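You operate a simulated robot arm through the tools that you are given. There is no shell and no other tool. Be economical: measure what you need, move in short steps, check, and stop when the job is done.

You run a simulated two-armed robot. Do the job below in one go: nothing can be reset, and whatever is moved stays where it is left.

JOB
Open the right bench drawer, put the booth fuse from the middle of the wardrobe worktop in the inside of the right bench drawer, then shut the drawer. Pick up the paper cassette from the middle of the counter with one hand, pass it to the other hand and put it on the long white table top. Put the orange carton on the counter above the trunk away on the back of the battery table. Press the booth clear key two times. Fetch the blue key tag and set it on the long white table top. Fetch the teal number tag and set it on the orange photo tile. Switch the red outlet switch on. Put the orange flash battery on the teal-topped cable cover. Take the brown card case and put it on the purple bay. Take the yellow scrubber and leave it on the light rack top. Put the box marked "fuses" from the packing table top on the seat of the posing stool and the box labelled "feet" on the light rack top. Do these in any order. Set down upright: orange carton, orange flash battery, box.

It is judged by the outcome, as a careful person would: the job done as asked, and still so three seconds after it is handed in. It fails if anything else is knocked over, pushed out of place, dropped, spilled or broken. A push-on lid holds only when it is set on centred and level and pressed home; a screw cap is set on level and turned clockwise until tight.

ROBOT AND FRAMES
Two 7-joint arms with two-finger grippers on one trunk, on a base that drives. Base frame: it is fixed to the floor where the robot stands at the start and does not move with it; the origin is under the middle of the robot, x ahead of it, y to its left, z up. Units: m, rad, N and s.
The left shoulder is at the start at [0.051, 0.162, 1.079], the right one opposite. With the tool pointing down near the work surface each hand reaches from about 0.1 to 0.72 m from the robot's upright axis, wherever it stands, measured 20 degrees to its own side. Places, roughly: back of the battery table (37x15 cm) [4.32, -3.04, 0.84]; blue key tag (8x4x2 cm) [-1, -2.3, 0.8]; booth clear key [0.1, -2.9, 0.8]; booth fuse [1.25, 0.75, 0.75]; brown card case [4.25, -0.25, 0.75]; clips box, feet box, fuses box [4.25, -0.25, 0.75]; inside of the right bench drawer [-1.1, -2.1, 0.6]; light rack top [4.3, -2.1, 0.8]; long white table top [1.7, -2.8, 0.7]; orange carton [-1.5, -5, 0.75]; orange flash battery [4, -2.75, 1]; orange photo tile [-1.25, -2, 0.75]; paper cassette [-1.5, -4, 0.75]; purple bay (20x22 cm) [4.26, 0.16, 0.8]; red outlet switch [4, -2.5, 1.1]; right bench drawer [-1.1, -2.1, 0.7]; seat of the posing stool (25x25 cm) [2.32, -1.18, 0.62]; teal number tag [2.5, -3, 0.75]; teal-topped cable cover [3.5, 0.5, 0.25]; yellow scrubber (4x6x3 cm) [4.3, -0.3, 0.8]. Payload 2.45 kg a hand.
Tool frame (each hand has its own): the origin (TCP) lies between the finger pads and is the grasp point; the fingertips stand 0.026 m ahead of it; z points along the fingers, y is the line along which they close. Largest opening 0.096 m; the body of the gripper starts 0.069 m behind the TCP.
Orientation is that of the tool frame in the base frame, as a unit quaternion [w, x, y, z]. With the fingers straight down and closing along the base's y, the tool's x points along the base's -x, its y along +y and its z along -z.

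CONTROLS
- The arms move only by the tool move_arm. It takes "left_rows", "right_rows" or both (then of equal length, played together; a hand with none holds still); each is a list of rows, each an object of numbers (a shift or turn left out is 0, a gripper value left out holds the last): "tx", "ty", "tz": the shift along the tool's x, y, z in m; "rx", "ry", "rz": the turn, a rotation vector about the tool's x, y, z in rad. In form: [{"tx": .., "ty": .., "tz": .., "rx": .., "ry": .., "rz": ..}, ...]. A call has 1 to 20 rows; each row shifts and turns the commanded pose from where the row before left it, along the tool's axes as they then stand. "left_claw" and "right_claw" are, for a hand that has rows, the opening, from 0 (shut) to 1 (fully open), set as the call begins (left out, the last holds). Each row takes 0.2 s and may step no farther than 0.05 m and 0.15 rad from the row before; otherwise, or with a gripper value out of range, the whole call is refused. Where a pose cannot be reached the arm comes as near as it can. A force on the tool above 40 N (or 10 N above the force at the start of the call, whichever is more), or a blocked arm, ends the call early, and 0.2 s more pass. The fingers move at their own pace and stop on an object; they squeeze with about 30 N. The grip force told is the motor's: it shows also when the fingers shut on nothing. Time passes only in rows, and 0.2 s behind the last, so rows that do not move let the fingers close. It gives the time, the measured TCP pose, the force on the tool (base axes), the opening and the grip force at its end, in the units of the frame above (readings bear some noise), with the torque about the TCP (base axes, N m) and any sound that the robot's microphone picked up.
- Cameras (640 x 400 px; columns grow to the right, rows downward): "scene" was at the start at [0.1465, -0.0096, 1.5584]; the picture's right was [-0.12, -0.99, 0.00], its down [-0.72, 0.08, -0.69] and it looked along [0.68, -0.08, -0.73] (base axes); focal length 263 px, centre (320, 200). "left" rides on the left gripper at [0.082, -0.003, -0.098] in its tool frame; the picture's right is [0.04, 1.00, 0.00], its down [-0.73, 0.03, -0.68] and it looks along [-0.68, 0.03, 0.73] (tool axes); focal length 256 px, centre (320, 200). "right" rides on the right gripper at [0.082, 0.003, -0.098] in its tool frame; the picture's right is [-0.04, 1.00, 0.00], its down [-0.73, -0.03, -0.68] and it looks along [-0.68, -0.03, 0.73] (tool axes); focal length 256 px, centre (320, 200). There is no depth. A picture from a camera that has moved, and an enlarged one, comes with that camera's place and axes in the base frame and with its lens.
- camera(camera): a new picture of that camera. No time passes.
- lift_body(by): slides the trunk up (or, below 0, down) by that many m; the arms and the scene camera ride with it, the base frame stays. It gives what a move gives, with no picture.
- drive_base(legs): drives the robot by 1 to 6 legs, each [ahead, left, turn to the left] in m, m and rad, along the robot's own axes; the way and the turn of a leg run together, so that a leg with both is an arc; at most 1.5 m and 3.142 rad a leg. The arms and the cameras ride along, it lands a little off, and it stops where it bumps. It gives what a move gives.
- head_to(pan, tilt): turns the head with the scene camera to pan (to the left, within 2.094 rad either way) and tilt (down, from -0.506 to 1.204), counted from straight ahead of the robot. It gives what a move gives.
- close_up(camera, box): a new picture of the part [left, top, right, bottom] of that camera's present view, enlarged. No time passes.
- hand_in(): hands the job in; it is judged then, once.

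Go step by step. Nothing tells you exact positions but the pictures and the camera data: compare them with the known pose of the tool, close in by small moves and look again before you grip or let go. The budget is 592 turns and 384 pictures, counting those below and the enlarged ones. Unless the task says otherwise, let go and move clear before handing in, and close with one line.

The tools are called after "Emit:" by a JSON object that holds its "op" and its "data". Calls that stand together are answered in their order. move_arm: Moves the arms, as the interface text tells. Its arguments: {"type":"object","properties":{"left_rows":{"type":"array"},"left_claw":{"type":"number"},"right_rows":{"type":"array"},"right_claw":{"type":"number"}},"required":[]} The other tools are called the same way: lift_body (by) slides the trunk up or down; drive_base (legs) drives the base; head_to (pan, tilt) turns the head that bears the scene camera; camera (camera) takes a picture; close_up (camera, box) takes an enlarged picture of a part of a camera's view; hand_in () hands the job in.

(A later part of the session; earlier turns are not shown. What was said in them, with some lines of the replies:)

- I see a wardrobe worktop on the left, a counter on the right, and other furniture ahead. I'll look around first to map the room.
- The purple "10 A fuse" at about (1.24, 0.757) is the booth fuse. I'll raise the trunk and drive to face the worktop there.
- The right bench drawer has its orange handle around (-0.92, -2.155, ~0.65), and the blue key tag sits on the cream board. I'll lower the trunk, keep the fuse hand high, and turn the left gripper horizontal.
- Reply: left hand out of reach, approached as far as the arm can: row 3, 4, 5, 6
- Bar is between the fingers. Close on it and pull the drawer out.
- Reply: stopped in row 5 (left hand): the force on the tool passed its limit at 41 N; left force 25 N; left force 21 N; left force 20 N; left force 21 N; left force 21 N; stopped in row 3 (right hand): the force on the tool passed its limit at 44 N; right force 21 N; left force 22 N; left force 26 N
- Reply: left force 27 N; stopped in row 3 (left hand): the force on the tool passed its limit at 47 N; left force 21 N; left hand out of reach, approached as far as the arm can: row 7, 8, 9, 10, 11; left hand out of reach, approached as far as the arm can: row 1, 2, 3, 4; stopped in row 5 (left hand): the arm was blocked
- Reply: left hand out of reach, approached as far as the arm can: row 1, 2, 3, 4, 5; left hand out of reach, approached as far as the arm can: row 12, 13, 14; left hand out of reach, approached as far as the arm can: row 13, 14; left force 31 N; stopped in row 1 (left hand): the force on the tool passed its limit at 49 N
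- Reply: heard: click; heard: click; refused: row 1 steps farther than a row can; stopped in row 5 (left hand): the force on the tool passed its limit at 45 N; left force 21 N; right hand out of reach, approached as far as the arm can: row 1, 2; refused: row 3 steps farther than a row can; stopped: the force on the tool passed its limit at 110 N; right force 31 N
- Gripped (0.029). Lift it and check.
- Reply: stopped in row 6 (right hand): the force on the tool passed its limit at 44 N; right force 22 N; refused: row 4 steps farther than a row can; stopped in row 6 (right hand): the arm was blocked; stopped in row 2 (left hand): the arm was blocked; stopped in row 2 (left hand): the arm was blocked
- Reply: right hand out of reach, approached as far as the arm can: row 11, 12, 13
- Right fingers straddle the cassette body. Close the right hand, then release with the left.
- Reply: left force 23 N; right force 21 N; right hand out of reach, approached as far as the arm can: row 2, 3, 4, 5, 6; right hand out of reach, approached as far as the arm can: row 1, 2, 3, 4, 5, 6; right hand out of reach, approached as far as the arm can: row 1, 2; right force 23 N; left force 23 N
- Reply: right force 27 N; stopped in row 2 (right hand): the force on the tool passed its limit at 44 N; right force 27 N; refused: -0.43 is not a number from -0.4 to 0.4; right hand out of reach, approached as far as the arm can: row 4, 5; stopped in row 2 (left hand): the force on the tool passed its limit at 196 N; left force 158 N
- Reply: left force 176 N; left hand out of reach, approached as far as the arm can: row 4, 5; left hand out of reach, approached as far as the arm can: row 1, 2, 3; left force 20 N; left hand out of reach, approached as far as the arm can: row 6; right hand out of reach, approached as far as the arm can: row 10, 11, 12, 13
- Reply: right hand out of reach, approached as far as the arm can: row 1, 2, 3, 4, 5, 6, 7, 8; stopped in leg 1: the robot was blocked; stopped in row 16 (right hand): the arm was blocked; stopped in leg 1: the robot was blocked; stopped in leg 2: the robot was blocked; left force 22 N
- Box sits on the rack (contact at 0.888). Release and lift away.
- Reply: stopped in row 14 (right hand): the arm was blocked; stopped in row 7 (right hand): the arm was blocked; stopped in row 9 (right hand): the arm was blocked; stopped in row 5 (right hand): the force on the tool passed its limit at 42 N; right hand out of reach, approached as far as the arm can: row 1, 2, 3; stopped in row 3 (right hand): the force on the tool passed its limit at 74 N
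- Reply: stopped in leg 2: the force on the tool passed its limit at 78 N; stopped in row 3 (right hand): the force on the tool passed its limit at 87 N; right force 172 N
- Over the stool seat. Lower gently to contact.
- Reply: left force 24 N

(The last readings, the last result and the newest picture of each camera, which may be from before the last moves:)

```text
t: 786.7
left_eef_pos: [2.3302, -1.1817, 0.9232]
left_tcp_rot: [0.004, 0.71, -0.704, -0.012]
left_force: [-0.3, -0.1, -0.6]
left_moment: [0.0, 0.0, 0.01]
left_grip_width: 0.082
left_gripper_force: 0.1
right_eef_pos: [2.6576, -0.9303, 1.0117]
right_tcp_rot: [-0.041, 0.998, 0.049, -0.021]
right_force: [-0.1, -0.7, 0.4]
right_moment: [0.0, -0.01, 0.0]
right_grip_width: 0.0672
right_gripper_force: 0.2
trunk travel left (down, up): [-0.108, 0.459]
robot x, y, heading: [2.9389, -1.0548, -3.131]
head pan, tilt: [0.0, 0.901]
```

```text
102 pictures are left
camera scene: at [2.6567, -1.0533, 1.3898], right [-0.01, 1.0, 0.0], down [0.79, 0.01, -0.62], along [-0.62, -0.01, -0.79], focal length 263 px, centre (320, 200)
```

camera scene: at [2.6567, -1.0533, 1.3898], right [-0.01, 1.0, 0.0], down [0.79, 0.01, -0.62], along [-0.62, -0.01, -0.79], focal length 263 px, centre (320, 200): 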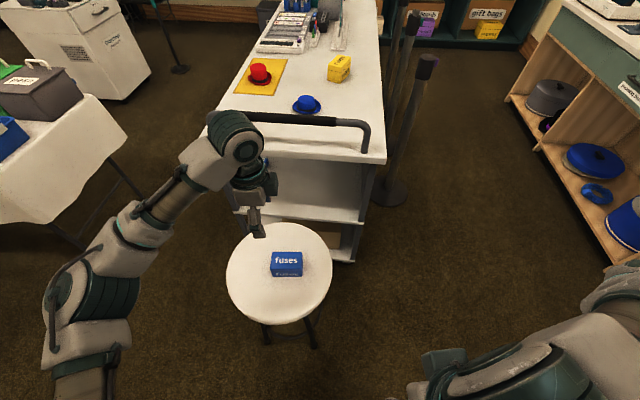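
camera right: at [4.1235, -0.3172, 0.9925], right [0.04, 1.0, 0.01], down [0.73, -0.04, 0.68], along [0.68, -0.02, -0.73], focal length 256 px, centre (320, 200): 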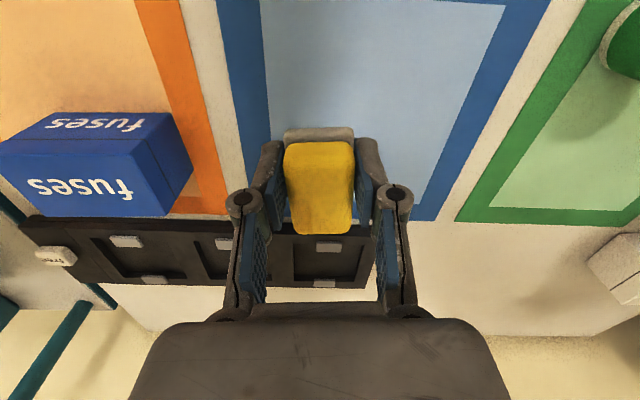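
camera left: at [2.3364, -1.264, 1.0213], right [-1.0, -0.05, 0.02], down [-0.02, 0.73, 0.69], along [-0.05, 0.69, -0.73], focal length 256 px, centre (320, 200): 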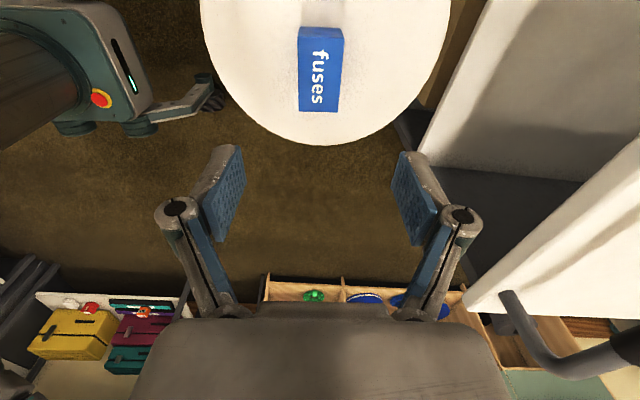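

Emit:
{"op": "lift_body", "data": {"by": 0.25}}

Emit:
{"op": "move_arm", "data": {"left_rows": [{"ty": -0.04}, {"ty": -0.04}, {"ty": -0.04}, {"rz": -0.15}, {"rz": -0.15}, {"rz": -0.15}, {"rz": -0.15}, {"rz": -0.15}, {"rz": -0.15}, {"rz": -0.15}, {"rz": -0.15}, {"rz": -0.15}, {"rz": -0.15}, {"rz": -0.07}, {}], "left_claw": 0.7}}

Emit:
{"op": "drive_base", "data": {"legs": [[-0.25, 0, 0], [0, 0, 1.57], [0, 0, 1.57], [0, 0.55, 0], [0.48, 0, 0]]}}

Emit:
{"op": "lift_body", "data": {"by": -0.12}}

Emit:
{"op": "head_to", "data": {"pan": 0, "tilt": 1.0}}

Emit:
{"op": "move_arm", "data": {"left_rows": [{}, {}, {}, {}, {}, {}, {}, {}, {}, {}, {}, {}, {}, {}]}}

Emit:
{"op": "camera", "data": {"camera": "scene"}}

Emit:
{"op": "camera", "data": {"camera": "left"}}

```text
t: 789.3
left_eef_pos: [2.329, -1.1787, 1.1725]
left_tcp_rot: [0.005, 0.708, -0.706, -0.012]
left_force: [-0.6, -0.2, 0.6]
left_moment: [0.02, 0.01, 0.02]
left_grip_width: 0.0814
left_gripper_force: 0.1
right_eef_pos: [2.6584, -0.9298, 1.2635]
right_tcp_rot: [-0.04, 0.998, 0.049, -0.022]
right_force: [0.3, 0.2, -0.3]
right_moment: [-0.01, -0.01, 0.01]
right_grip_width: 0.067
right_gripper_force: 0.0
trunk travel left (down, up): [-0.358, 0.209]
robot x, y, heading: [2.9382, -1.0485, -3.134]
head pan, tilt: [0.0, 0.901]
```

```text
t: 792.5
left_eef_pos: [2.4503, -1.1791, 1.1698]
left_tcp_rot: [-0.006, 1.0, 0.003, -0.011]
left_force: [-0.4, 0.6, -0.4]
left_moment: [-0.01, 0.0, 0.05]
left_grip_width: 0.0674
left_gripper_force: 0.1
right_eef_pos: [2.6587, -0.9289, 1.2625]
right_tcp_rot: [-0.04, 0.998, 0.049, -0.022]
right_force: [-0.4, -0.5, -0.6]
right_moment: [-0.01, 0.02, -0.02]
right_grip_width: 0.0673
right_gripper_force: 0.1
trunk travel left (down, up): [-0.358, 0.209]
robot x, y, heading: [2.9384, -1.0513, -3.136]
head pan, tilt: [0.0, 0.901]
```

```text
t: 807.2
left_eef_pos: [4.1462, -0.3624, 1.1715]
left_tcp_rot: [0.012, -0.003, 1.0, -0.007]
left_force: [0.1, 0.2, 0.1]
left_moment: [-0.07, 0.01, -0.01]
left_grip_width: 0.0672
left_gripper_force: 0.0
right_eef_pos: [3.9401, -0.6146, 1.2641]
right_tcp_rot: [0.023, -0.052, 0.997, -0.042]
right_force: [0.5, -1.2, 0.1]
right_moment: [-0.04, -0.02, 0.01]
right_grip_width: 0.0674
right_gripper_force: 0.1
trunk travel left (down, up): [-0.358, 0.209]
robot x, y, heading: [3.6603, -0.4958, 0.013]
head pan, tilt: [0.0, 0.901]
```

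```text
t: 808.7
left_eef_pos: [4.1425, -0.3538, 1.0529]
left_tcp_rot: [0.013, -0.006, 1.0, -0.009]
left_force: [0.8, 0.0, -0.6]
left_moment: [-0.1, 0.02, -0.04]
left_grip_width: 0.0672
left_gripper_force: 0.1
right_eef_pos: [3.9361, -0.6041, 1.1465]
right_tcp_rot: [0.025, -0.053, 0.997, -0.045]
right_force: [0.0, 1.1, 0.1]
right_moment: [-0.06, -0.05, -0.02]
right_grip_width: 0.0671
right_gripper_force: 0.1
trunk travel left (down, up): [-0.238, 0.329]
robot x, y, heading: [3.6584, -0.4924, 0.01]
head pan, tilt: [0.0, 0.901]
```

```text
t: 809.3
left_eef_pos: [4.1442, -0.3854, 1.0539]
left_tcp_rot: [0.014, -0.003, 1.0, 0.001]
left_force: [0.2, -0.4, 0.2]
left_moment: [0.03, 0.02, -0.05]
left_grip_width: 0.067
left_gripper_force: 0.0
right_eef_pos: [3.9363, -0.6376, 1.1415]
right_tcp_rot: [0.025, -0.051, 0.998, -0.034]
right_force: [0.2, -0.3, 0.2]
right_moment: [0.0, -0.01, -0.01]
right_grip_width: 0.0671
right_gripper_force: 0.0
trunk travel left (down, up): [-0.238, 0.329]
robot x, y, heading: [3.6607, -0.5033, 0.015]
head pan, tilt: [0.0, 1.0]
```

```text
t: 812.3
left_eef_pos: [4.1438, -0.3689, 1.053]
left_tcp_rot: [0.014, -0.004, 1.0, -0.004]
left_force: [0.1, 0.2, 0.0]
left_moment: [-0.06, 0.03, 0.0]
left_grip_width: 0.0673
left_gripper_force: 0.0
right_eef_pos: [3.9375, -0.6206, 1.1439]
right_tcp_rot: [0.024, -0.051, 0.998, -0.04]
right_force: [0.5, -0.3, -0.3]
right_moment: [0.0, -0.03, 0.01]
right_grip_width: 0.0672
right_gripper_force: 0.1
trunk travel left (down, up): [-0.238, 0.329]
robot x, y, heading: [3.6564, -0.4957, 0.01]
head pan, tilt: [0.0, 1.0]
```

```text
101 pictures are left
camera scene: at [3.805, -0.4737, 1.5313], right [0.02, -1.0, 0.01], down [-0.84, -0.02, -0.54], along [0.54, 0.0, -0.84], focal length 263 px, centre (320, 200)
```

scene: 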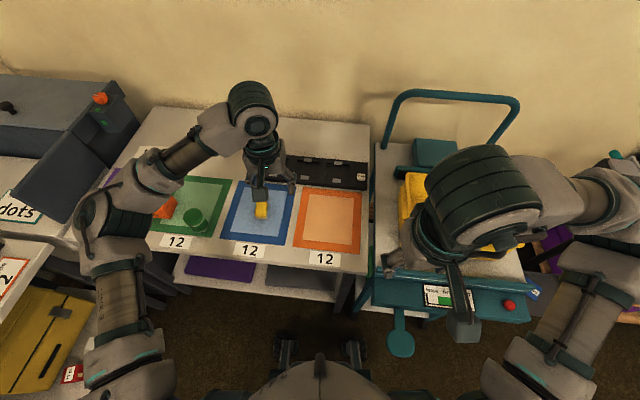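

```text
100 pictures are left
camera left: at [4.0602, -0.3725, 1.1497], right [-0.05, 1.0, -0.01], down [0.72, 0.04, 0.7], along [0.7, 0.03, -0.72], focal length 256 px, centre (320, 200)
```

left: 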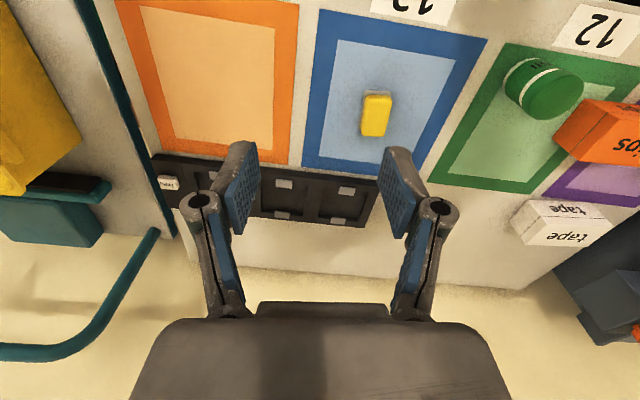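

Emit:
{"op": "move_arm", "data": {"left_rows": [{"ry": 0.028}, {"tx": -0.032, "ty": 0.037}, {"tx": -0.032, "ty": 0.037}, {"tz": 0.045}, {"tz": 0.045}, {"tz": 0.03}, {}, {}, {}]}}

Emit:
{"op": "camera", "data": {"camera": "left"}}

```text
t: 814.3
left_eef_pos: [4.2066, -0.3243, 0.9354]
left_tcp_rot: [-0.001, -0.002, 1.0, 0.006]
left_force: [-1.1, -0.3, 0.7]
left_moment: [0.06, 0.03, -0.04]
left_grip_width: 0.0674
left_gripper_force: 0.0
right_eef_pos: [3.9368, -0.6544, 1.1399]
right_tcp_rot: [0.024, -0.05, 0.998, -0.028]
right_force: [-0.7, -0.3, -0.9]
right_moment: [0.03, 0.0, -0.02]
right_grip_width: 0.0672
right_gripper_force: 0.0
trunk travel left (down, up): [-0.238, 0.329]
robot x, y, heading: [3.6615, -0.506, 0.014]
head pan, tilt: [0.0, 1.0]
```

```text
99 pictures are left
camera left: at [4.1266, -0.329, 1.0364], right [-0.05, 1.0, 0.01], down [0.73, 0.02, 0.68], along [0.68, 0.04, -0.73], focal length 256 px, centre (320, 200)
```

left: 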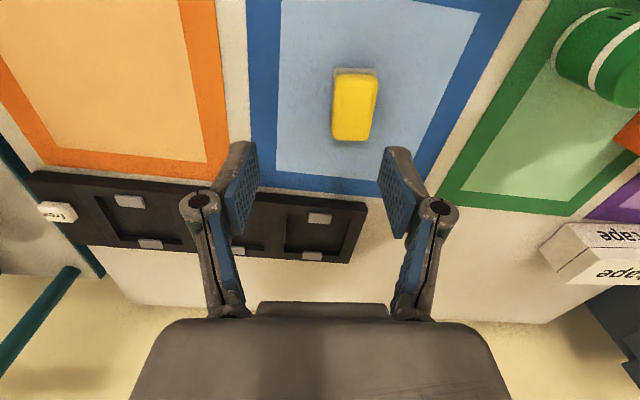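

Emit:
{"op": "move_arm", "data": {"left_rows": [{}, {}, {}, {}, {}, {}, {}, {}, {}, {}, {}, {}]}}

Emit:
{"op": "camera", "data": {"camera": "left"}}

```text
t: 816.9
left_eef_pos: [4.2075, -0.3191, 0.9359]
left_tcp_rot: [-0.001, -0.004, 1.0, 0.006]
left_force: [0.1, -0.6, -0.2]
left_moment: [0.09, -0.01, 0.01]
left_grip_width: 0.0671
left_gripper_force: 0.0
right_eef_pos: [3.9379, -0.648, 1.1414]
right_tcp_rot: [0.024, -0.051, 0.998, -0.029]
right_force: [0.0, -0.1, 0.1]
right_moment: [0.1, 0.02, 0.05]
right_grip_width: 0.0671
right_gripper_force: 0.1
trunk travel left (down, up): [-0.238, 0.329]
robot x, y, heading: [3.6606, -0.5011, 0.014]
head pan, tilt: [0.0, 1.0]
```

```text
98 pictures are left
camera left: at [4.1266, -0.3235, 1.0357], right [-0.05, 1.0, 0.01], down [0.73, 0.03, 0.68], along [0.68, 0.04, -0.73], focal length 256 px, centre (320, 200)
```

left: 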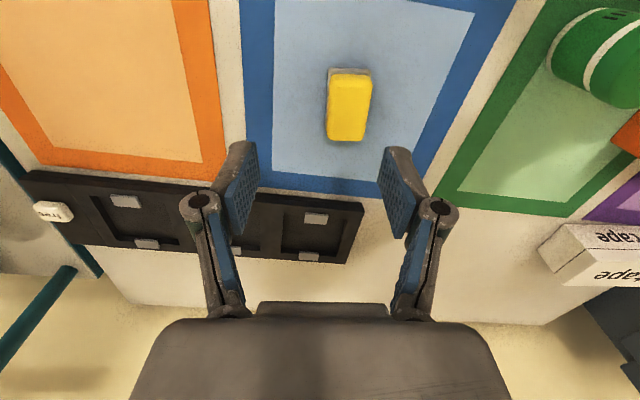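

Emit:
{"op": "move_arm", "data": {"left_rows": [{"ty": 0.021, "rz": 0.08}, {"tz": 0.03}, {"tz": 0.03}, {}, {}]}}

Emit:
{"op": "camera", "data": {"camera": "left"}}

```text
t: 818.1
left_eef_pos: [4.2068, -0.2695, 0.8713]
left_tcp_rot: [-0.001, 0.035, 0.999, -0.006]
left_force: [0.2, 0.8, -0.1]
left_moment: [-0.05, -0.01, 0.03]
left_grip_width: 0.0672
left_gripper_force: 0.0
right_eef_pos: [3.9383, -0.6143, 1.1447]
right_tcp_rot: [0.024, -0.052, 0.997, -0.042]
right_force: [-0.3, 0.1, -0.3]
right_moment: [-0.03, -0.02, 0.04]
right_grip_width: 0.0669
right_gripper_force: 0.0
trunk travel left (down, up): [-0.238, 0.329]
robot x, y, heading: [3.6597, -0.496, 0.012]
head pan, tilt: [0.0, 1.0]
```

```text
97 pictures are left
camera left: at [4.127, -0.2657, 0.9706], right [0.03, 1.0, -0.01], down [0.74, -0.01, 0.68], along [0.68, -0.03, -0.74], focal length 256 px, centre (320, 200)
```

left: 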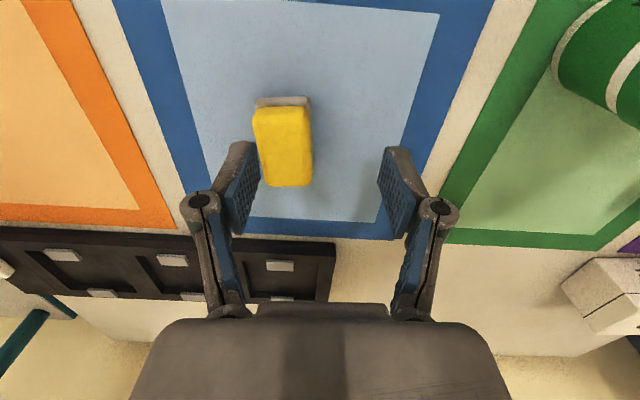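

Emit:
{"op": "move_arm", "data": {"left_rows": [{}, {}, {}, {}, {}, {}, {}, {}, {}, {}, {}, {}, {}, {}, {}, {}, {}, {}, {}, {}]}}

Emit:
{"op": "move_arm", "data": {"left_rows": [{}, {}, {}, {}, {}, {}, {}, {}]}}

Emit:
{"op": "camera", "data": {"camera": "left"}}

```text
t: 822.3
left_eef_pos: [4.2074, -0.2818, 0.8731]
left_tcp_rot: [-0.002, 0.035, 0.999, -0.002]
left_force: [0.3, -0.2, 0.1]
left_moment: [0.02, 0.0, -0.01]
left_grip_width: 0.067
left_gripper_force: 0.0
right_eef_pos: [3.9381, -0.6292, 1.1428]
right_tcp_rot: [0.024, -0.051, 0.998, -0.036]
right_force: [0.0, 0.2, 0.2]
right_moment: [0.0, -0.05, 0.01]
right_grip_width: 0.067
right_gripper_force: 0.1
trunk travel left (down, up): [-0.238, 0.329]
robot x, y, heading: [3.6552, -0.496, 0.015]
head pan, tilt: [0.0, 1.0]
```

```text
t: 824.1
left_eef_pos: [4.2087, -0.282, 0.8741]
left_tcp_rot: [0.0, 0.035, 0.999, -0.001]
left_force: [-0.5, -0.7, 0.3]
left_moment: [0.02, -0.02, -0.01]
left_grip_width: 0.0674
left_gripper_force: 0.1
right_eef_pos: [3.9364, -0.6288, 1.1414]
right_tcp_rot: [0.024, -0.052, 0.998, -0.036]
right_force: [-0.3, 0.1, -0.2]
right_moment: [-0.02, 0.0, 0.0]
right_grip_width: 0.0672
right_gripper_force: 0.1
trunk travel left (down, up): [-0.238, 0.329]
robot x, y, heading: [3.6595, -0.4969, 0.016]
head pan, tilt: [0.0, 1.0]
```

```text
96 pictures are left
camera left: at [4.1272, -0.2791, 0.9731], right [0.03, 1.0, 0.0], down [0.73, -0.02, 0.68], along [0.68, -0.02, -0.74], focal length 256 px, centre (320, 200)
```

left: 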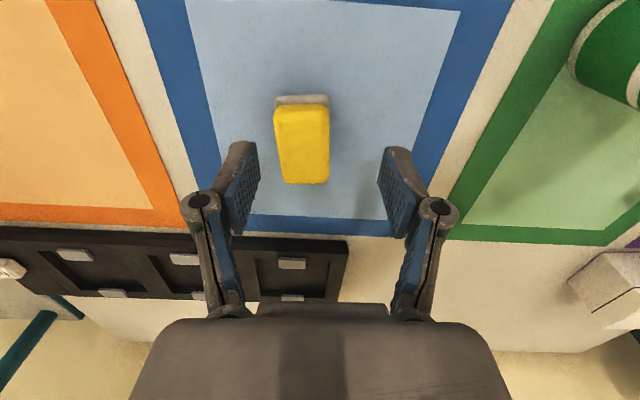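

Emit:
{"op": "move_arm", "data": {"left_rows": [{"ty": -0.011, "tz": 0.02}, {"tz": 0.02}, {"tz": 0.006}, {}]}}

Emit:
{"op": "move_arm", "data": {"left_rows": [{}, {}, {}, {}], "left_claw": 0}}

Emit:
{"op": "move_arm", "data": {"left_rows": [{"tz": -0.02}, {"tz": -0.04}, {"tz": -0.05}, {"tz": -0.05}, {"tz": -0.04}, {}]}}

Emit:
{"op": "camera", "data": {"camera": "left"}}

```text
t: 825.1
left_eef_pos: [4.2066, -0.2944, 0.8274]
left_tcp_rot: [-0.001, 0.036, 0.999, -0.002]
left_force: [0.4, -0.3, 0.3]
left_moment: [0.0, -0.01, 0.03]
left_grip_width: 0.0671
left_gripper_force: 0.1
right_eef_pos: [3.9379, -0.6298, 1.143]
right_tcp_rot: [0.023, -0.051, 0.998, -0.036]
right_force: [-0.4, -0.5, -0.9]
right_moment: [-0.01, -0.02, 0.02]
right_grip_width: 0.0672
right_gripper_force: 0.0
trunk travel left (down, up): [-0.238, 0.329]
robot x, y, heading: [3.6569, -0.4989, 0.009]
head pan, tilt: [0.0, 1.0]
```

```text
t: 826.1
left_eef_pos: [4.2065, -0.2939, 0.8274]
left_tcp_rot: [-0.001, 0.035, 0.999, -0.001]
left_force: [-0.3, 0.3, 0.6]
left_moment: [0.03, -0.01, -0.01]
left_grip_width: 0.0349
left_gripper_force: 29.6
right_eef_pos: [3.9377, -0.6292, 1.1434]
right_tcp_rot: [0.023, -0.052, 0.998, -0.036]
right_force: [-0.2, -0.3, 0.1]
right_moment: [0.0, 0.02, 0.01]
right_grip_width: 0.0672
right_gripper_force: 0.0
trunk travel left (down, up): [-0.238, 0.329]
robot x, y, heading: [3.6568, -0.4962, 0.013]
head pan, tilt: [0.0, 1.0]
```

```text
t: 827.5
left_eef_pos: [4.2076, -0.2926, 1.0287]
left_tcp_rot: [-0.002, 0.037, 0.999, -0.002]
left_force: [0.0, -0.2, -0.8]
left_moment: [0.01, -0.01, -0.02]
left_grip_width: 0.0347
left_gripper_force: 30.6
right_eef_pos: [3.9373, -0.6298, 1.1416]
right_tcp_rot: [0.024, -0.052, 0.998, -0.037]
right_force: [0.4, -0.7, -0.1]
right_moment: [-0.02, 0.04, -0.03]
right_grip_width: 0.067
right_gripper_force: 0.0
trunk travel left (down, up): [-0.238, 0.329]
robot x, y, heading: [3.6583, -0.4965, 0.011]
head pan, tilt: [0.0, 1.0]
```

```text
95 pictures are left
camera left: at [4.1257, -0.2898, 1.1268], right [0.03, 1.0, 0.0], down [0.74, -0.02, 0.68], along [0.68, -0.02, -0.74], focal length 256 px, centre (320, 200)
```

left: 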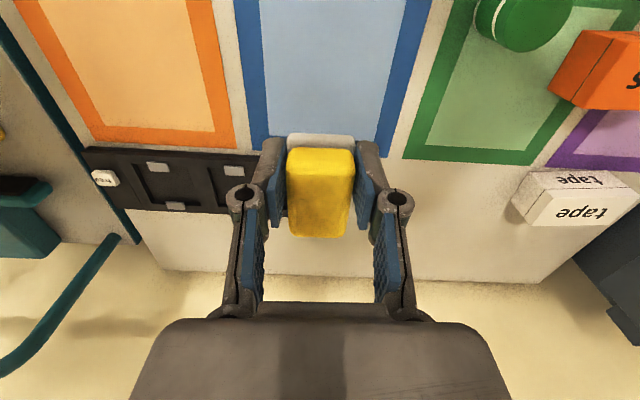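

Emit:
{"op": "lift_body", "data": {"by": 0.15}}

Emit:
{"op": "drive_base", "data": {"legs": [[-0.38, 0, 0], [0, -1.0, 0], [0, -0.97, 0]]}}

Emit:
{"op": "head_to", "data": {"pan": 0.2, "tilt": 0.9}}

Emit:
{"op": "move_arm", "data": {"left_rows": [{}, {}, {}, {}, {}, {}, {}, {}, {}, {}, {}, {}, {}, {}, {}, {}]}}

Emit:
{"op": "camera", "data": {"camera": "scene"}}

```text
t: 829.3
left_eef_pos: [4.2057, -0.2944, 1.177]
left_tcp_rot: [-0.001, 0.037, 0.999, 0.0]
left_force: [0.3, 0.5, -0.4]
left_moment: [0.04, 0.02, 0.05]
left_grip_width: 0.0348
left_gripper_force: 29.9
right_eef_pos: [3.9382, -0.6292, 1.2916]
right_tcp_rot: [0.023, -0.051, 0.998, -0.036]
right_force: [-0.5, 0.7, 0.1]
right_moment: [0.02, -0.02, -0.02]
right_grip_width: 0.0672
right_gripper_force: 0.0
trunk travel left (down, up): [-0.388, 0.179]
robot x, y, heading: [3.6602, -0.5015, 0.016]
head pan, tilt: [0.0, 1.0]
```

```text
t: 841.0
left_eef_pos: [3.8572, -2.2216, 1.1732]
left_tcp_rot: [0.0, 0.033, 0.999, -0.01]
left_force: [-0.1, 1.0, -0.6]
left_moment: [-0.13, 0.07, -0.03]
left_grip_width: 0.0351
left_gripper_force: 29.6
right_eef_pos: [3.5888, -2.5584, 1.2955]
right_tcp_rot: [0.024, -0.054, 0.997, -0.046]
right_force: [-0.3, 0.6, -0.1]
right_moment: [-0.06, -0.03, 0.01]
right_grip_width: 0.0671
right_gripper_force: 0.2
trunk travel left (down, up): [-0.388, 0.179]
robot x, y, heading: [3.3129, -2.4531, 0.016]
head pan, tilt: [0.0, 1.0]
```

```text
t: 841.8
left_eef_pos: [3.8551, -2.2284, 1.1766]
left_tcp_rot: [0.0, 0.031, 0.999, -0.005]
left_force: [0.8, 0.7, -1.6]
left_moment: [-0.04, 0.01, 0.02]
left_grip_width: 0.0348
left_gripper_force: 29.7
right_eef_pos: [3.5853, -2.5647, 1.2949]
right_tcp_rot: [0.025, -0.055, 0.997, -0.041]
right_force: [-1.0, 1.6, 0.1]
right_moment: [-0.01, -0.03, 0.02]
right_grip_width: 0.0671
right_gripper_force: 0.1
trunk travel left (down, up): [-0.388, 0.179]
robot x, y, heading: [3.3137, -2.445, 0.02]
head pan, tilt: [0.201, 0.901]
```

```text
t: 845.4
left_eef_pos: [3.8501, -2.2419, 1.1804]
left_tcp_rot: [0.001, 0.035, 0.999, -0.004]
left_force: [-0.5, 0.7, -0.7]
left_moment: [-0.06, -0.03, 0.01]
left_grip_width: 0.0347
left_gripper_force: 30.0
right_eef_pos: [3.5811, -2.5769, 1.2959]
right_tcp_rot: [0.028, -0.052, 0.997, -0.04]
right_force: [-0.2, 0.8, 0.2]
right_moment: [-0.07, 0.03, -0.01]
right_grip_width: 0.0674
right_gripper_force: 0.1
trunk travel left (down, up): [-0.388, 0.179]
robot x, y, heading: [3.3147, -2.4567, 0.016]
head pan, tilt: [0.201, 0.901]
stopped in row 16 (left hand): the arm was blocked; the commanded pose is now the measured one
```

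```text
94 pictures are left
camera scene: at [3.3868, -2.4424, 1.6908], right [0.21, -0.98, 0.0], down [-0.77, -0.17, -0.62], along [0.6, 0.14, -0.79], focal length 263 px, centre (320, 200)
```

scene: 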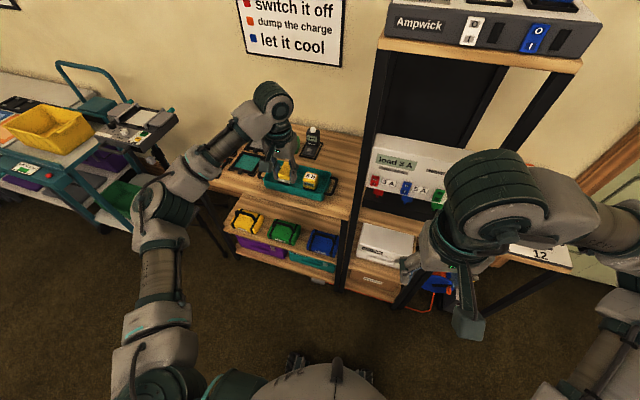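

Emit:
{"op": "drive_base", "data": {"legs": [[0, 0, -0.366], [0, 0.34, 0], [0.18, 0, 0]]}}

Emit:
{"op": "lift_body", "data": {"by": -0.12}}

Emit:
{"op": "head_to", "data": {"pan": 0.0, "tilt": 1.0}}

Emit:
{"op": "move_arm", "data": {"left_rows": [{}, {}, {}, {}, {}, {}, {}, {}, {}, {}, {}, {}, {}, {}, {}, {}]}}

Emit:
{"op": "camera", "data": {"camera": "scene"}}

Emit:
{"op": "camera", "data": {"camera": "left"}}

```text
t: 849.8
left_eef_pos: [4.1557, -2.2327, 1.1873]
left_tcp_rot: [0.005, 0.217, 0.976, 0.013]
left_force: [0.0, 0.0, -0.6]
left_moment: [0.05, -0.06, 0.01]
left_grip_width: 0.0348
left_gripper_force: 29.9
right_eef_pos: [3.7838, -2.4554, 1.2912]
right_tcp_rot: [0.024, 0.134, 0.99, -0.025]
right_force: [1.3, -0.3, 0.8]
right_moment: [0.0, 0.07, 0.0]
right_grip_width: 0.0673
right_gripper_force: 0.0
trunk travel left (down, up): [-0.388, 0.179]
robot x, y, heading: [3.5911, -2.2031, -0.351]
head pan, tilt: [0.201, 0.901]
```

```text
t: 851.3
left_eef_pos: [4.1645, -2.2007, 1.0663]
left_tcp_rot: [0.006, 0.219, 0.976, -0.004]
left_force: [-0.2, 0.1, 0.2]
left_moment: [0.01, -0.05, -0.05]
left_grip_width: 0.0346
left_gripper_force: 30.1
right_eef_pos: [3.7933, -2.4184, 1.1771]
right_tcp_rot: [0.023, 0.133, 0.99, -0.043]
right_force: [-0.3, 0.3, 0.8]
right_moment: [-0.01, 0.01, 0.01]
right_grip_width: 0.0671
right_gripper_force: 0.1
trunk travel left (down, up): [-0.268, 0.299]
robot x, y, heading: [3.5882, -2.2035, -0.347]
head pan, tilt: [0.201, 0.901]
```

```text
t: 852.1
left_eef_pos: [4.1866, -2.1554, 1.0525]
left_tcp_rot: [-0.001, 0.217, 0.976, -0.02]
left_force: [0.8, -0.8, -1.3]
left_moment: [0.05, 0.1, 0.0]
left_grip_width: 0.0349
left_gripper_force: 30.2
right_eef_pos: [3.8159, -2.3692, 1.1771]
right_tcp_rot: [0.016, 0.133, 0.989, -0.06]
right_force: [0.2, 0.3, -1.4]
right_moment: [-0.01, -0.07, 0.0]
right_grip_width: 0.0674
right_gripper_force: 0.0
trunk travel left (down, up): [-0.268, 0.299]
robot x, y, heading: [3.5945, -2.1939, -0.352]
head pan, tilt: [0.0, 1.0]
```

```text
t: 855.7
left_eef_pos: [4.1764, -2.166, 1.0604]
left_tcp_rot: [0.003, 0.214, 0.977, -0.011]
left_force: [-0.3, -1.1, -0.1]
left_moment: [0.04, 0.02, 0.01]
left_grip_width: 0.0346
left_gripper_force: 30.0
right_eef_pos: [3.8053, -2.3837, 1.1799]
right_tcp_rot: [0.022, 0.132, 0.99, -0.051]
right_force: [-0.9, -0.5, 0.2]
right_moment: [-0.01, -0.03, 0.0]
right_grip_width: 0.0675
right_gripper_force: 0.1
trunk travel left (down, up): [-0.268, 0.299]
robot x, y, heading: [3.5971, -2.1951, -0.348]
head pan, tilt: [0.0, 1.0]
stopped in row 16 (left hand): the arm was blocked; the commanded pose is now the measured one
```

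```text
93 pictures are left
camera scene: at [3.7235, -2.2065, 1.5622], right [-0.34, -0.94, 0.02], down [-0.8, 0.27, -0.54], along [0.5, -0.2, -0.84], focal length 263 px, centre (320, 200)
```

scene: 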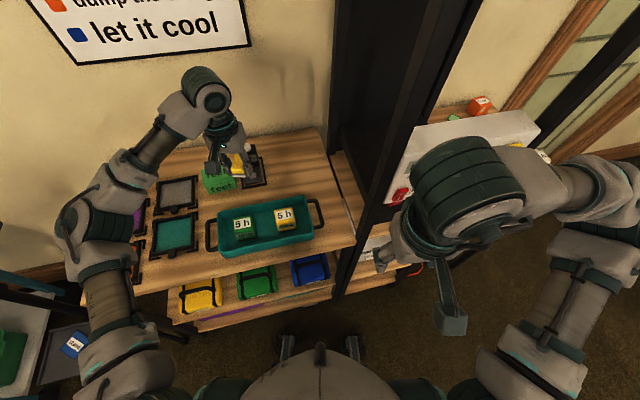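

```text
92 pictures are left
camera left: at [4.1012, -2.1321, 1.1581], right [0.38, 0.92, -0.02], down [0.68, -0.26, 0.69], along [0.63, -0.28, -0.73], focal length 256 px, centre (320, 200)
```

left: 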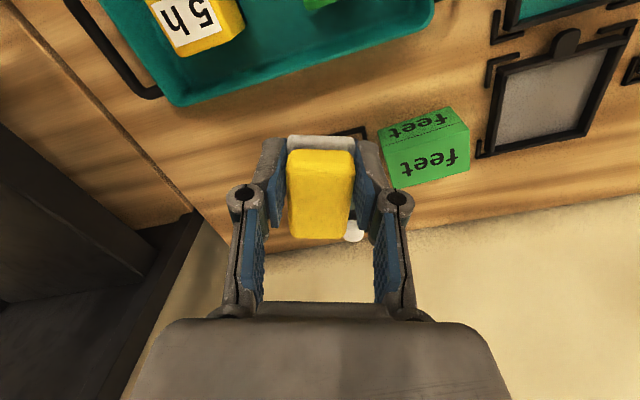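

Emit:
{"op": "move_arm", "data": {"left_rows": [{}, {}, {}, {}, {}, {}, {}, {}, {}, {}, {}, {}, {}, {}, {"tx": -0.039, "ty": -0.0245}, {"tx": -0.039, "ty": -0.0245}, {"tx": -0.039, "ty": -0.0245}, {"tx": -0.039, "ty": -0.0245}, {}, {}]}}

Emit:
{"op": "camera", "data": {"camera": "left"}}

Emit:
{"op": "camera", "data": {"camera": "scene"}}

```text
t: 860.1
left_eef_pos: [4.2674, -2.3151, 1.0684]
left_tcp_rot: [0.006, 0.213, 0.977, -0.007]
left_force: [-1.3, 0.0, -0.2]
left_moment: [0.07, -0.04, 0.01]
left_grip_width: 0.0351
left_gripper_force: 30.1
left hand out of reach, approached as far as the arm can: row 18
right_eef_pos: [3.7969, -2.389, 1.1808]
right_tcp_rot: [0.024, 0.129, 0.99, -0.046]
right_force: [-0.3, -0.1, -0.3]
right_moment: [0.02, -0.03, -0.02]
right_grip_width: 0.0674
right_gripper_force: 0.1
trunk travel left (down, up): [-0.268, 0.299]
robot x, y, heading: [3.5987, -2.1891, -0.347]
head pan, tilt: [0.0, 1.0]
stopped in row 20 (left hand): the arm was blocked; the commanded pose is now the measured one
```

```text
91 pictures are left
camera left: at [4.1918, -2.2821, 1.1673], right [0.38, 0.93, -0.01], down [0.67, -0.27, 0.69], along [0.64, -0.27, -0.72], focal length 256 px, centre (320, 200)
```

left: 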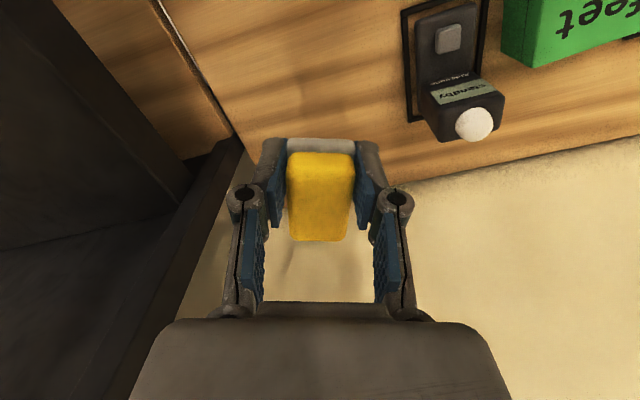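

```text
90 pictures are left
camera scene: at [3.7176, -2.2195, 1.5627], right [-0.34, -0.94, 0.01], down [-0.8, 0.28, -0.54], along [0.5, -0.19, -0.84], focal length 263 px, centre (320, 200)
```

scene: 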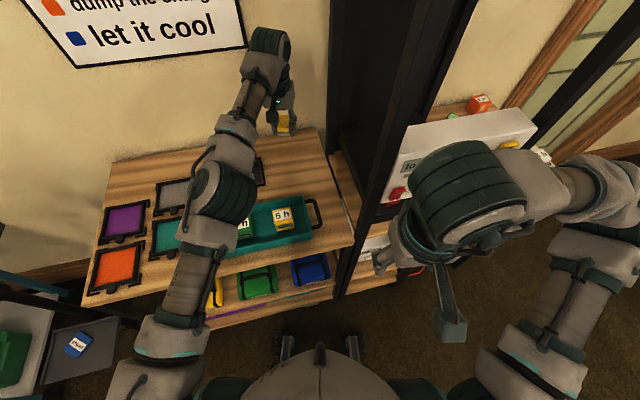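

Emit:
{"op": "move_arm", "data": {"left_rows": [{"tz": 0.04}, {"tz": 0.04}, {"tz": 0.04}, {"tz": 0.03}, {}]}}

Emit:
{"op": "camera", "data": {"camera": "left"}}

```text
t: 861.3
left_eef_pos: [4.2673, -2.3219, 0.9192]
left_tcp_rot: [0.007, 0.212, 0.977, -0.004]
left_force: [-1.1, -0.3, 0.4]
left_moment: [0.04, -0.04, 0.0]
left_grip_width: 0.0347
left_gripper_force: 30.7
right_eef_pos: [3.7955, -2.3965, 1.1781]
right_tcp_rot: [0.025, 0.131, 0.99, -0.044]
right_force: [-0.1, -0.4, 0.4]
right_moment: [0.02, -0.02, 0.02]
right_grip_width: 0.0671
right_gripper_force: 0.1
trunk travel left (down, up): [-0.268, 0.299]
robot x, y, heading: [3.5954, -2.1905, -0.345]
head pan, tilt: [0.0, 1.0]
```

```text
89 pictures are left
camera left: at [4.1917, -2.2908, 1.0172], right [0.38, 0.93, 0.0], down [0.67, -0.27, 0.69], along [0.64, -0.26, -0.73], focal length 256 px, centre (320, 200)
```

left: 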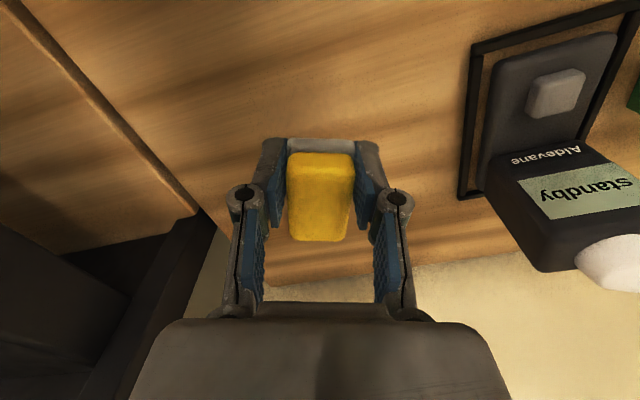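

Well clear on the wood. Lower to contact and release.

Emit:
{"op": "move_arm", "data": {"left_rows": [{"tz": 0.03}, {"tz": 0.008}, {"tz": 0.005}, {"tz": 0.005}, {"tz": 0.005}, {"tz": 0.005}]}}

Emit:
{"op": "camera", "data": {"camera": "left"}}

```text
t: 862.5
left_eef_pos: [4.279, -2.2908, 0.8769]
left_tcp_rot: [0.014, 0.215, 0.976, -0.028]
left_force: [-14.7, 2.4, 26.7]
left_moment: [0.77, 0.41, 0.32]
left_grip_width: 0.0349
left_gripper_force: 30.2
right_eef_pos: [3.8089, -2.3456, 1.1852]
right_tcp_rot: [0.024, 0.128, 0.99, -0.063]
right_force: [0.4, -0.5, -0.5]
right_moment: [0.04, 0.06, 0.0]
right_grip_width: 0.0673
right_gripper_force: 0.0
trunk travel left (down, up): [-0.268, 0.299]
robot x, y, heading: [3.6017, -2.181, -0.34]
head pan, tilt: [0.0, 1.0]
stopped in row 6 (left hand): the force on the tool passed its limit at 54 N (the readings are from after the stop); the commanded pose is now the measured one
```

```text
88 pictures are left
camera left: at [4.2035, -2.2535, 0.9731], right [0.38, 0.92, -0.05], down [0.67, -0.24, 0.71], along [0.64, -0.31, -0.71], focal length 256 px, centre (320, 200)
```

left: 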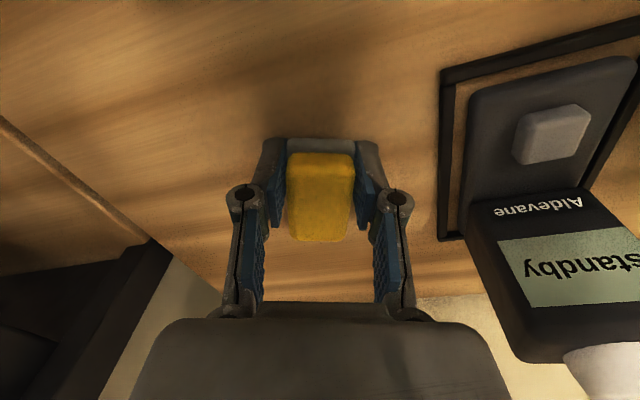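

Emit:
{"op": "move_arm", "data": {"left_rows": [{}, {}, {}], "left_claw": 0.5}}

Emit:
{"op": "move_arm", "data": {"left_rows": [{"tz": -0.02}, {"tz": -0.045}, {"tz": -0.05}, {"tz": -0.05}, {"tz": -0.05}, {}]}}

Emit:
{"op": "camera", "data": {"camera": "left"}}

```text
t: 863.3
left_eef_pos: [4.2805, -2.2972, 0.8723]
left_tcp_rot: [0.013, 0.215, 0.976, -0.025]
left_force: [-0.3, -3.6, 4.9]
left_moment: [0.23, 0.03, 0.02]
left_grip_width: 0.0531
left_gripper_force: 9.0
right_eef_pos: [3.8079, -2.354, 1.1824]
right_tcp_rot: [0.023, 0.128, 0.99, -0.059]
right_force: [-0.5, 0.6, -0.9]
right_moment: [-0.05, -0.03, -0.02]
right_grip_width: 0.0671
right_gripper_force: 0.0
trunk travel left (down, up): [-0.268, 0.299]
robot x, y, heading: [3.5989, -2.1805, -0.341]
head pan, tilt: [0.0, 1.0]
```

```text
t: 864.7
left_eef_pos: [4.2717, -2.3052, 1.0902]
left_tcp_rot: [0.013, 0.217, 0.976, -0.018]
left_force: [-0.4, -0.5, -0.2]
left_moment: [0.08, -0.05, 0.01]
left_grip_width: 0.048
left_gripper_force: 0.0
right_eef_pos: [3.8005, -2.3748, 1.1806]
right_tcp_rot: [0.024, 0.129, 0.99, -0.051]
right_force: [0.6, -1.1, 0.7]
right_moment: [0.04, 0.02, 0.0]
right_grip_width: 0.0673
right_gripper_force: 0.0
trunk travel left (down, up): [-0.268, 0.299]
robot x, y, heading: [3.6018, -2.1833, -0.348]
head pan, tilt: [0.0, 1.0]
```

```text
87 pictures are left
camera left: at [4.1954, -2.2692, 1.1861], right [0.38, 0.92, -0.03], down [0.67, -0.26, 0.7], along [0.64, -0.29, -0.71], focal length 256 px, centre (320, 200)
```

left: 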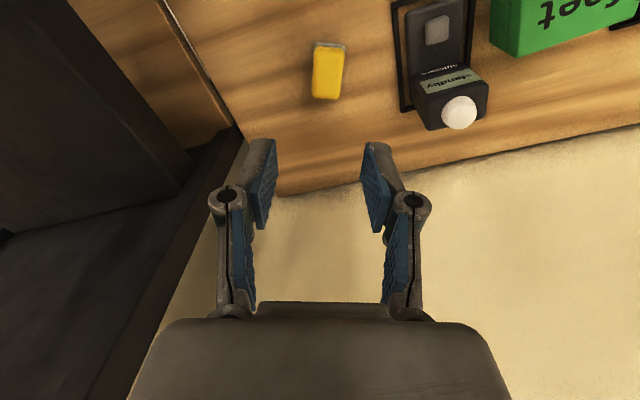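

Emit:
{"op": "move_arm", "data": {"left_rows": [{"tx": 0.04, "tz": -0.02}, {"tx": 0.045}, {"tx": 0.045}, {"tx": 0.045}, {"tx": 0.045}, {}]}}

Emit:
{"op": "drive_base", "data": {"legs": [[-0.4, 0, 0], [0, 0, 0.2]]}}

Emit:
{"op": "head_to", "data": {"pan": -0.1, "tilt": 0.6}}

Emit:
{"op": "camera", "data": {"camera": "scene"}}

Emit:
{"op": "close_up", "data": {"camera": "scene", "box": [360, 100, 600, 260]}}

```text
t: 866.1
left_eef_pos: [4.0768, -2.1936, 1.0982]
left_tcp_rot: [0.01, 0.215, 0.976, -0.024]
left_force: [0.2, -0.5, -1.2]
left_moment: [-0.01, 0.01, -0.01]
left_grip_width: 0.0477
left_gripper_force: 0.0
left hand out of reach, approached as far as the arm can: row 1
right_eef_pos: [3.8087, -2.3573, 1.1819]
right_tcp_rot: [0.023, 0.129, 0.99, -0.058]
right_force: [-0.6, 0.1, -0.8]
right_moment: [-0.03, -0.04, 0.01]
right_grip_width: 0.0673
right_gripper_force: 0.0
trunk travel left (down, up): [-0.268, 0.299]
robot x, y, heading: [3.6025, -2.1793, -0.35]
head pan, tilt: [0.0, 1.0]
```

```text
t: 869.3
left_eef_pos: [3.688, -1.9767, 1.1003]
left_tcp_rot: [0.015, 0.117, 0.993, -0.017]
left_force: [-0.5, 0.0, 0.2]
left_moment: [0.07, -0.02, -0.03]
left_grip_width: 0.0478
left_gripper_force: 0.2
right_eef_pos: [3.4575, -2.1913, 1.1808]
right_tcp_rot: [0.03, 0.029, 0.998, -0.049]
right_force: [-0.1, -0.6, 0.5]
right_moment: [0.02, 0.03, 0.04]
right_grip_width: 0.0673
right_gripper_force: 0.1
trunk travel left (down, up): [-0.268, 0.299]
robot x, y, heading: [3.2208, -2.0468, -0.146]
head pan, tilt: [0.0, 1.0]
```

```text
t: 870.2
left_eef_pos: [3.6855, -1.9749, 1.1017]
left_tcp_rot: [0.016, 0.117, 0.993, -0.018]
left_force: [0.2, -0.4, -0.9]
left_moment: [0.01, -0.01, 0.0]
left_grip_width: 0.0483
left_gripper_force: 0.0
right_eef_pos: [3.4547, -2.1891, 1.1833]
right_tcp_rot: [0.031, 0.029, 0.998, -0.051]
right_force: [0.2, 0.2, -0.7]
right_moment: [-0.02, 0.03, 0.01]
right_grip_width: 0.0672
right_gripper_force: 0.0
trunk travel left (down, up): [-0.268, 0.299]
robot x, y, heading: [3.2179, -2.046, -0.148]
head pan, tilt: [-0.099, 0.6]
```

```text
86 pictures are left
camera scene: at [3.3597, -2.0839, 1.5945], right [-0.24, -0.97, 0.0], down [-0.55, 0.14, -0.82], along [0.8, -0.2, -0.57], focal length 263 px, centre (320, 200)
```

scene: 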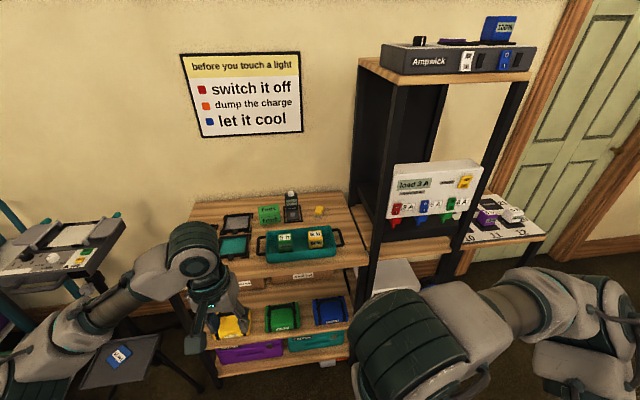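

```text
2.50 times, centred on (480, 180) of scene
camera zoom: at [3.3597, -2.0839, 1.5945], right [-0.24, -0.97, 0.0], down [-0.55, 0.14, -0.82], along [0.8, -0.2, -0.57], focal length 656 px, centre (-80, 250)
```

zoom: 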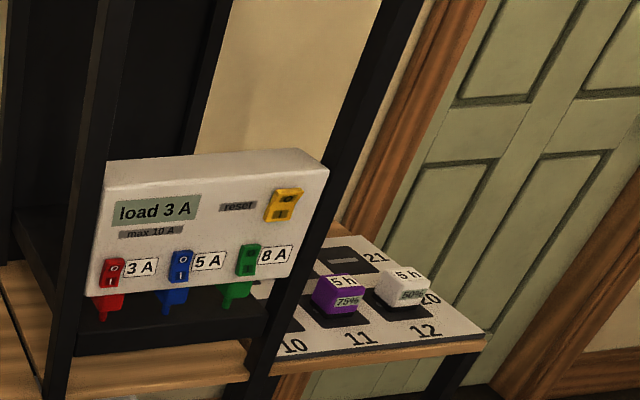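

Everything I can see is in place: the outlet display reads "load 3 A", both rack items are down, and nothing nearby has been disturbed. Both hands are empty and clear, so I'm handing in.

Emit:
{"op": "hand_in", "data": {}}

```text
The job is handed in.
```

I did every task on the list and handed the job in. The last pictures show nothing knocked over or out of place, though I didn't go back to recheck the earlier placements.
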